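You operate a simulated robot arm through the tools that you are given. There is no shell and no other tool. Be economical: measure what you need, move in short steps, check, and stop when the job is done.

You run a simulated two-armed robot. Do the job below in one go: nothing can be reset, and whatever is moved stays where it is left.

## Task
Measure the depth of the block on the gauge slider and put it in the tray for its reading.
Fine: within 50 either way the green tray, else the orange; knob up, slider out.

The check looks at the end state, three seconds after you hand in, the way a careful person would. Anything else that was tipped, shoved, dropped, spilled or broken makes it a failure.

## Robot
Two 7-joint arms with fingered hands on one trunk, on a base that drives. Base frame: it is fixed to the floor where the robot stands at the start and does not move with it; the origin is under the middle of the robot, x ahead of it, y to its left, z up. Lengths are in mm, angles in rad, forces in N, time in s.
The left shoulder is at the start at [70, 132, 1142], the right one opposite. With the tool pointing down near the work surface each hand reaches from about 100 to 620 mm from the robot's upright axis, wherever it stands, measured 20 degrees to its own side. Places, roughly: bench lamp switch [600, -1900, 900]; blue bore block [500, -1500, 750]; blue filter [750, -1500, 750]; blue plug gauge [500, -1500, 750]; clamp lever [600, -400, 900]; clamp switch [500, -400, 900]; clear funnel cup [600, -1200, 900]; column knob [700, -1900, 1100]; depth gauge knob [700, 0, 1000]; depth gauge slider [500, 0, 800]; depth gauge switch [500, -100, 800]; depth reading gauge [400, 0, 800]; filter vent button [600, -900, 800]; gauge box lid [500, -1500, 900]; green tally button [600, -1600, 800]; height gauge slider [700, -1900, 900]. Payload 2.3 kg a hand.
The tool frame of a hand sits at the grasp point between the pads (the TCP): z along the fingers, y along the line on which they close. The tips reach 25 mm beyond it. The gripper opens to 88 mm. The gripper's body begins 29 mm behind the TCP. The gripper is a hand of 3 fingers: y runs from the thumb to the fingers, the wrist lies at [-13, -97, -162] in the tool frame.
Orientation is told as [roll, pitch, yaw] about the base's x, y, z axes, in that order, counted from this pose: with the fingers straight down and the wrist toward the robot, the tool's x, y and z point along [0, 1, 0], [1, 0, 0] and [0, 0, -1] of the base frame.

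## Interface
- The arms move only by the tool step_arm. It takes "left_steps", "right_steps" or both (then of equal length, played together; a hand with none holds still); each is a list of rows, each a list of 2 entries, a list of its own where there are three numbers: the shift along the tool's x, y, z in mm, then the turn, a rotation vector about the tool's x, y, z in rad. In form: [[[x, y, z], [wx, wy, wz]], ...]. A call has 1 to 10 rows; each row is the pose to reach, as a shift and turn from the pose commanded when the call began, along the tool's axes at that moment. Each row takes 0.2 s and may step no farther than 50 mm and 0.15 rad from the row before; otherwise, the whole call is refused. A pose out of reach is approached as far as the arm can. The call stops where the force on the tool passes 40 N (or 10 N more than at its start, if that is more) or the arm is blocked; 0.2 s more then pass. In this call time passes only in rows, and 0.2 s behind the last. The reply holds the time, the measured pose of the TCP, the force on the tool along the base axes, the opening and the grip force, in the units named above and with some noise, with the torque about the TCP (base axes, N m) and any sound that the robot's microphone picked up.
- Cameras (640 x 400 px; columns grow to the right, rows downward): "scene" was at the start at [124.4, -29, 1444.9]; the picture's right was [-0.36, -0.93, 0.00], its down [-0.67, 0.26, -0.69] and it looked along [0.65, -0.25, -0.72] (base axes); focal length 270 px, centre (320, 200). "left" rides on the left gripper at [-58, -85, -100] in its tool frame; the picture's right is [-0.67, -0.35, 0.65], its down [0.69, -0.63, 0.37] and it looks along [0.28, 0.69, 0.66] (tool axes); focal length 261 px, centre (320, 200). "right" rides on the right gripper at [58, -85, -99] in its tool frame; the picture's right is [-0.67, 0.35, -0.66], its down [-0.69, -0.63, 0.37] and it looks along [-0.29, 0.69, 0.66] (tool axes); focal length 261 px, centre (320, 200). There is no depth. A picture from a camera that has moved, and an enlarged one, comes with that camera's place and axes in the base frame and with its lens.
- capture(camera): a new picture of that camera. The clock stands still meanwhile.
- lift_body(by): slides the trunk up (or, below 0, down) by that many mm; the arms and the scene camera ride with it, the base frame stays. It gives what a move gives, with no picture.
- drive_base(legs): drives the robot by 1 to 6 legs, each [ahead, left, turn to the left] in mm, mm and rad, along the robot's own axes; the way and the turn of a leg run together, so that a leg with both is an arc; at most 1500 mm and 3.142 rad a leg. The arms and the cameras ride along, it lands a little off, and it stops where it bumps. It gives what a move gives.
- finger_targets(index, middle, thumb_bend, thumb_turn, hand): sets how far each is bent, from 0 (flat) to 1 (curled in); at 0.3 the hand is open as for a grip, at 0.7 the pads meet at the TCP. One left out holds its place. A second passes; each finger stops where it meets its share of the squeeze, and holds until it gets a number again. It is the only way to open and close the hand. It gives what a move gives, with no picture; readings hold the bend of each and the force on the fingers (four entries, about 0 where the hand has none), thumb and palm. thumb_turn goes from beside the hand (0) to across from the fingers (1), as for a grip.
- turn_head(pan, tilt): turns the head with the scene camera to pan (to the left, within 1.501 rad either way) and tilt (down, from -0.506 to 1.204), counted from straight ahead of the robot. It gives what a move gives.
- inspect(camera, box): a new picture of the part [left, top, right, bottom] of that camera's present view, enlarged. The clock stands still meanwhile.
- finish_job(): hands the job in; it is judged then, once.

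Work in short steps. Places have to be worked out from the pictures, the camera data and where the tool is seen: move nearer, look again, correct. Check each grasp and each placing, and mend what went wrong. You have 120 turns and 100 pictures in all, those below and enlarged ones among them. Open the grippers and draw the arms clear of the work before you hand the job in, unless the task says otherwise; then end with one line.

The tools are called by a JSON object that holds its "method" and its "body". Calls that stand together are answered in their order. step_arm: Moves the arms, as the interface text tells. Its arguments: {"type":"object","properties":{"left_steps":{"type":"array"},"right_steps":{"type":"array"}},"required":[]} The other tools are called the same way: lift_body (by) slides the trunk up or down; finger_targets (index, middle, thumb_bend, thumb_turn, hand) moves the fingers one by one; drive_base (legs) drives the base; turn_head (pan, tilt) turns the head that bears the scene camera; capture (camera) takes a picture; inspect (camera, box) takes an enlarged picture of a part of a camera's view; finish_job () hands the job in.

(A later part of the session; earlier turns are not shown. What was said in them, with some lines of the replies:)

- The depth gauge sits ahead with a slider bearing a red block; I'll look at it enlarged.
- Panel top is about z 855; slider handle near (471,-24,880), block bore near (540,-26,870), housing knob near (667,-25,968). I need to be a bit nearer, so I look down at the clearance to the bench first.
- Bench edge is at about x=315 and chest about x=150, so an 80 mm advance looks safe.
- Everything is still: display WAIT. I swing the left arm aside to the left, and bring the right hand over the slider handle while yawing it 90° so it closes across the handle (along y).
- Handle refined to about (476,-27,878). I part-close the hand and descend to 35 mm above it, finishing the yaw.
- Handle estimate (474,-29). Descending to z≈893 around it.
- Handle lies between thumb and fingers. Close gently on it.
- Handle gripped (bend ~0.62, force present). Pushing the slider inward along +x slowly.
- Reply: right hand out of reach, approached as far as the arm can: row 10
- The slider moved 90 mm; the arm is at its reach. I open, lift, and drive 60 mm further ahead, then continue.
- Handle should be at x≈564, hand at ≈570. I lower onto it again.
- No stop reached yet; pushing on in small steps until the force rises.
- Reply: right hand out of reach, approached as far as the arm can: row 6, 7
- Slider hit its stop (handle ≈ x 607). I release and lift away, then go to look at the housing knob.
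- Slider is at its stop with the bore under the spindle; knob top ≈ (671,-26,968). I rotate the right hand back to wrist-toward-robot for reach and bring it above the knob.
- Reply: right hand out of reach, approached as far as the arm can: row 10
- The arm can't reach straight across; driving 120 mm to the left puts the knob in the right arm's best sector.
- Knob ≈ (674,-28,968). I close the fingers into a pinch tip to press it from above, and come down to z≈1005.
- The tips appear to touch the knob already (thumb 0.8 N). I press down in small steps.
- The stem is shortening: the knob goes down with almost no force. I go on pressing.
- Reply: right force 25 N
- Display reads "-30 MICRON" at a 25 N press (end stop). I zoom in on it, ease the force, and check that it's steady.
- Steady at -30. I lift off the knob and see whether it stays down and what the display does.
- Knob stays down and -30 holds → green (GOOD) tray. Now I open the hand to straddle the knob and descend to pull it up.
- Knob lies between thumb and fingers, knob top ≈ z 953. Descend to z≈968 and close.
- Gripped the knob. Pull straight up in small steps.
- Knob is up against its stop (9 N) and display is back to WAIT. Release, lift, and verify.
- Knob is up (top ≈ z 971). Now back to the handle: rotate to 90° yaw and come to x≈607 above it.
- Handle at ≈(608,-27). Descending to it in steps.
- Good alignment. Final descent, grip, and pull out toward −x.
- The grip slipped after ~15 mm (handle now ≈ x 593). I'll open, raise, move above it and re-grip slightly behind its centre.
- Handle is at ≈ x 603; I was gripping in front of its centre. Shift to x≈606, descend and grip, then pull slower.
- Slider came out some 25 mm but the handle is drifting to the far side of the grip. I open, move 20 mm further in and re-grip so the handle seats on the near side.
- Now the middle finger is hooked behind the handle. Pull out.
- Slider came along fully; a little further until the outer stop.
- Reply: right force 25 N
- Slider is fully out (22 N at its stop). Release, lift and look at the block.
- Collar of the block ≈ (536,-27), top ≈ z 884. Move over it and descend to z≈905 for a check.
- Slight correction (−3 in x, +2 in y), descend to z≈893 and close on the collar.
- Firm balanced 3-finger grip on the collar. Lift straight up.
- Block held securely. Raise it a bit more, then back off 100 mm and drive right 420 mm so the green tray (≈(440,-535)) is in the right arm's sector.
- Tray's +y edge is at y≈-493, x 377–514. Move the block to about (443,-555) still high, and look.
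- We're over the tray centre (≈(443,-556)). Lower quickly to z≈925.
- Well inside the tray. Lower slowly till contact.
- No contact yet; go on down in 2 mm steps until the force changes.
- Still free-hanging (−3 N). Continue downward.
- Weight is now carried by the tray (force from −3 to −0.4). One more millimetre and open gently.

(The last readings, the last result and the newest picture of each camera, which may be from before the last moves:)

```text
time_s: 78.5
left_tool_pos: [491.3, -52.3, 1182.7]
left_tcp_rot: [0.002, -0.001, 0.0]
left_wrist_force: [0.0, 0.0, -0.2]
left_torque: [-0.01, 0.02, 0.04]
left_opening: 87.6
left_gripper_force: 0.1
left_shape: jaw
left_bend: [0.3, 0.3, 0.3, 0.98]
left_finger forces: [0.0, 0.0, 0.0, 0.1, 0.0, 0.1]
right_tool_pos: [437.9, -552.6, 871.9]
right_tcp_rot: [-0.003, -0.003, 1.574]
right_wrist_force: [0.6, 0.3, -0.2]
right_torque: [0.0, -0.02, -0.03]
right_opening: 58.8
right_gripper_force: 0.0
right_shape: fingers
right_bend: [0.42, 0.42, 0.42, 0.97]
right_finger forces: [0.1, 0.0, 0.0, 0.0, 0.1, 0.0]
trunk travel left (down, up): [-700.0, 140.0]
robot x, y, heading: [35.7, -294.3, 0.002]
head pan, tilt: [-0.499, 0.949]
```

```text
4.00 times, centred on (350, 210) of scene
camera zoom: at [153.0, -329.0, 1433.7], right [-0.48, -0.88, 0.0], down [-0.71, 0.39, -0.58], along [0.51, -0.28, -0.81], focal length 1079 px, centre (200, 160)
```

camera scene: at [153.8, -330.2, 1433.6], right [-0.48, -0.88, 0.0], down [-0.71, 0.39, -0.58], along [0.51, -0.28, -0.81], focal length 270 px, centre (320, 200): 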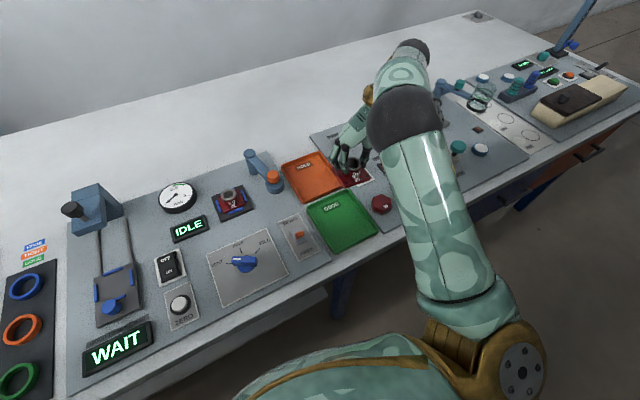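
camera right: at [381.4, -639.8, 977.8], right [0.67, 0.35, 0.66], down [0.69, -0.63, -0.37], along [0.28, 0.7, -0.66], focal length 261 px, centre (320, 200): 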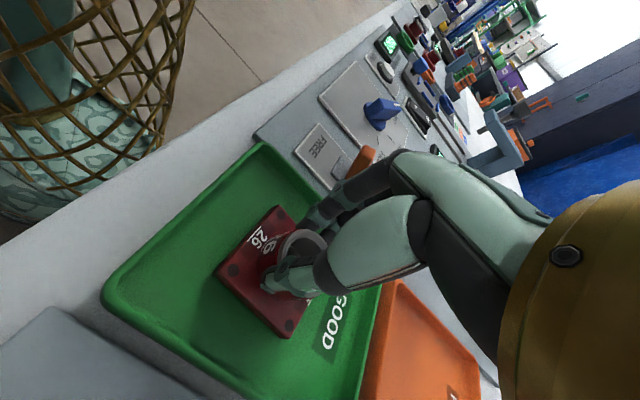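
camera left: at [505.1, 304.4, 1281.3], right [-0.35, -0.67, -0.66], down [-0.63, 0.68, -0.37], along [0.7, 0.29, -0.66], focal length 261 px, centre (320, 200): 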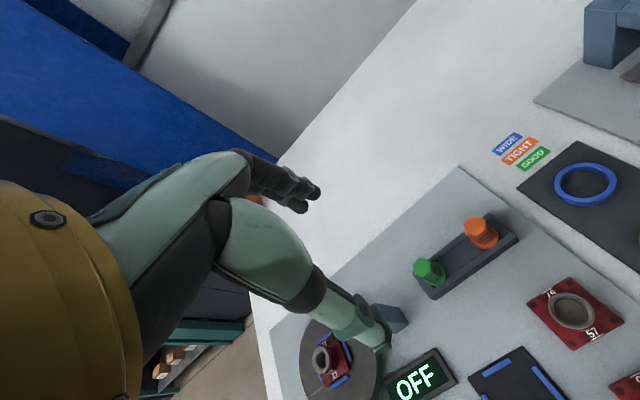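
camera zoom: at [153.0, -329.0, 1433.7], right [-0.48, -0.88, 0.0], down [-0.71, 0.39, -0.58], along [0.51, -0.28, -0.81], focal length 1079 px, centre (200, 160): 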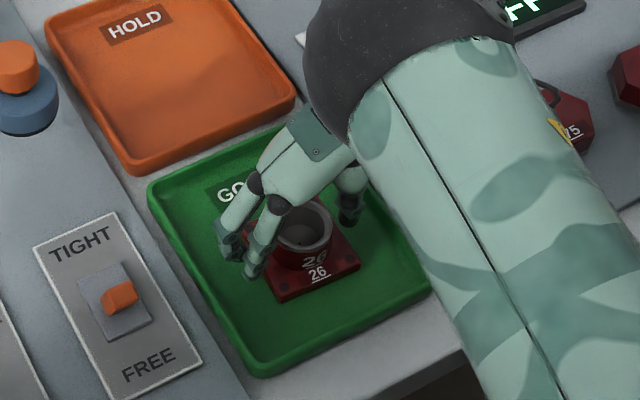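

Block released flat in the green tray. Lift straight up clear.

{"method": "step_arm", "body": {"right_steps": [[[0, 0, -10], [0, 0, 0]], [[0, 0, -25], [0, 0, 0]], [[0, 0, -50], [0, 0, 0]], [[0, 0, -80], [0, 0, 0]], [[0, 0, -120], [0, 0, 0]], [[0, 0, -160], [0, 0, 0]], [[0, 0, -200], [0, 0, 0]]]}}

{"method": "finger_targets", "body": {"hand": "right", "index": 0.3, "middle": 0.3, "thumb_bend": 0.3}}

{"method": "drive_base", "body": {"legs": [[-100, 150, 0]]}}

{"method": "capture", "body": {"camera": "scene"}}

{"method": "capture", "body": {"camera": "right"}}

```text
time_s: 80.2
left_tool_pos: [490.5, -50.4, 1183.4]
left_tcp_rot: [-0.001, 0.0, 0.003]
left_wrist_force: [-0.1, -0.6, 0.0]
left_torque: [0.02, -0.02, -0.04]
left_opening: 87.8
left_gripper_force: 0.0
left_shape: jaw
left_bend: [0.3, 0.3, 0.3, 0.98]
left_finger forces: [0.0, 0.1, 0.0, 0.0, 0.1, 0.0]
right_tool_pos: [434.8, -554.1, 1072.4]
right_tcp_rot: [-0.005, -0.003, 1.571]
right_wrist_force: [0.6, -0.3, -0.3]
right_torque: [0.02, 0.03, -0.03]
right_opening: 58.7
right_gripper_force: 0.1
right_shape: fingers
right_bend: [0.42, 0.42, 0.42, 0.97]
right_finger forces: [0.1, 0.0, 0.0, 0.0, 0.0, 0.1]
trunk travel left (down, up): [-700.0, 140.0]
robot x, y, heading: [40.3, -296.5, 0.0]
head pan, tilt: [-0.499, 0.949]
```

```text
time_s: 81.2
left_tool_pos: [491.1, -51.4, 1182.1]
left_tcp_rot: [0.0, -0.001, 0.003]
left_wrist_force: [0.1, 0.5, -0.9]
left_torque: [0.01, 0.02, 0.01]
left_opening: 87.8
left_gripper_force: 0.1
left_shape: jaw
left_bend: [0.3, 0.3, 0.3, 0.98]
left_finger forces: [0.0, 0.0, 0.1, 0.1, 0.0, 0.0]
right_tool_pos: [435.7, -554.2, 1072.2]
right_tcp_rot: [-0.004, -0.003, 1.575]
right_wrist_force: [-0.3, -0.7, 0.2]
right_torque: [-0.02, 0.0, -0.02]
right_opening: 84.3
right_gripper_force: 0.0
right_shape: fingers
right_bend: [0.3, 0.3, 0.3, 0.97]
right_finger forces: [0.0, 0.1, 0.0, 0.0, 0.0, 0.0]
trunk travel left (down, up): [-700.0, 140.0]
robot x, y, heading: [43.8, -292.5, 0.002]
head pan, tilt: [-0.499, 0.949]
```

```text
time_s: 82.7
left_tool_pos: [394.4, 97.0, 1181.9]
left_tcp_rot: [0.003, 0.0, -0.001]
left_wrist_force: [0.0, 0.7, -0.3]
left_torque: [-0.04, 0.01, 0.01]
left_opening: 87.7
left_gripper_force: 0.0
left_shape: jaw
left_bend: [0.3, 0.3, 0.3, 0.98]
left_finger forces: [0.1, 0.0, 0.1, 0.0, 0.1, 0.0]
right_tool_pos: [336.9, -405.5, 1070.5]
right_tcp_rot: [-0.003, -0.007, 1.573]
right_wrist_force: [0.7, 0.3, 0.3]
right_torque: [0.01, -0.04, -0.02]
right_opening: 84.1
right_gripper_force: 0.1
right_shape: fingers
right_bend: [0.3, 0.3, 0.3, 0.97]
right_finger forces: [0.0, 0.0, 0.0, 0.1, 0.0, 0.1]
trunk travel left (down, up): [-700.0, 140.0]
robot x, y, heading: [-59.7, -142.6, -0.001]
head pan, tilt: [-0.499, 0.949]
```

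```text
25 pictures are left
camera scene: at [55.3, -181.5, 1433.4], right [-0.48, -0.88, 0.0], down [-0.71, 0.39, -0.58], along [0.51, -0.28, -0.81], focal length 270 px, centre (320, 200)
```

scene: 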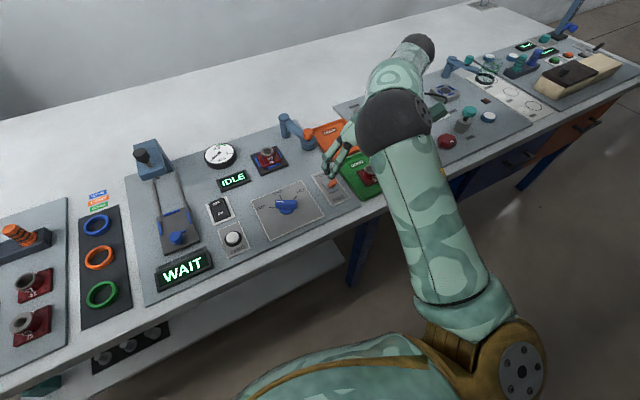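

```text
24 pictures are left
camera right: at [281.0, -491.8, 1169.8], right [0.67, 0.35, 0.66], down [0.69, -0.63, -0.37], along [0.28, 0.7, -0.66], focal length 261 px, centre (320, 200)
```

right: 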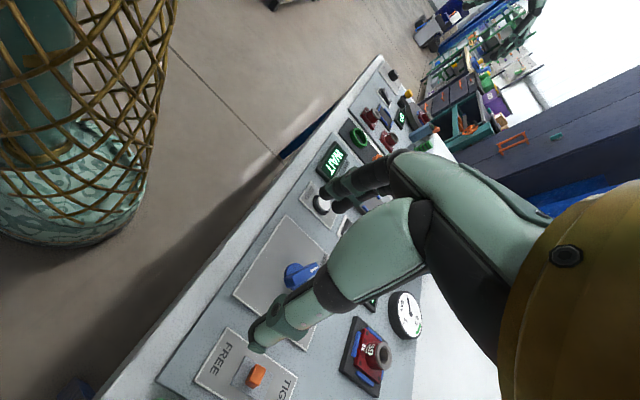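

Final check of the gauge and tray.

{"method": "inspect", "body": {"camera": "scene", "box": [110, 120, 390, 300]}}

```text
2.22 times, centred on (250, 210) of scene
camera zoom: at [55.3, -181.5, 1433.4], right [-0.48, -0.88, 0.0], down [-0.71, 0.39, -0.58], along [0.51, -0.28, -0.81], focal length 600 px, centre (476, 178)
```

zoom: 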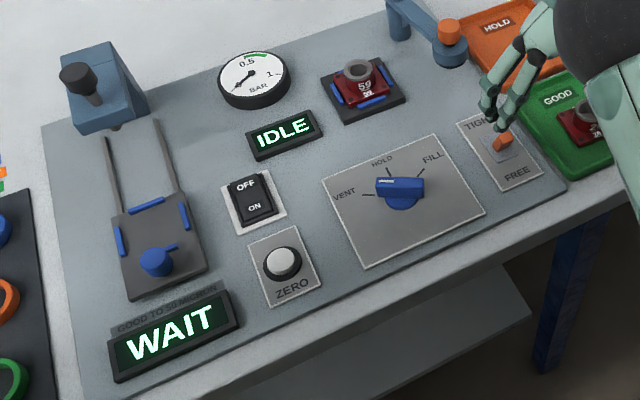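

Knob up, slider out, block in the green tray, everything else unchanged, and both hands open and clear. Handing in.

{"method": "finish_job", "body": {}}

```text
The job is handed in.
```

The depth gauge read -30 micron for the block, inside the 50 limit, so I put it in the green tray and left the knob up and the slider out; I did not press ZERO before measuring.
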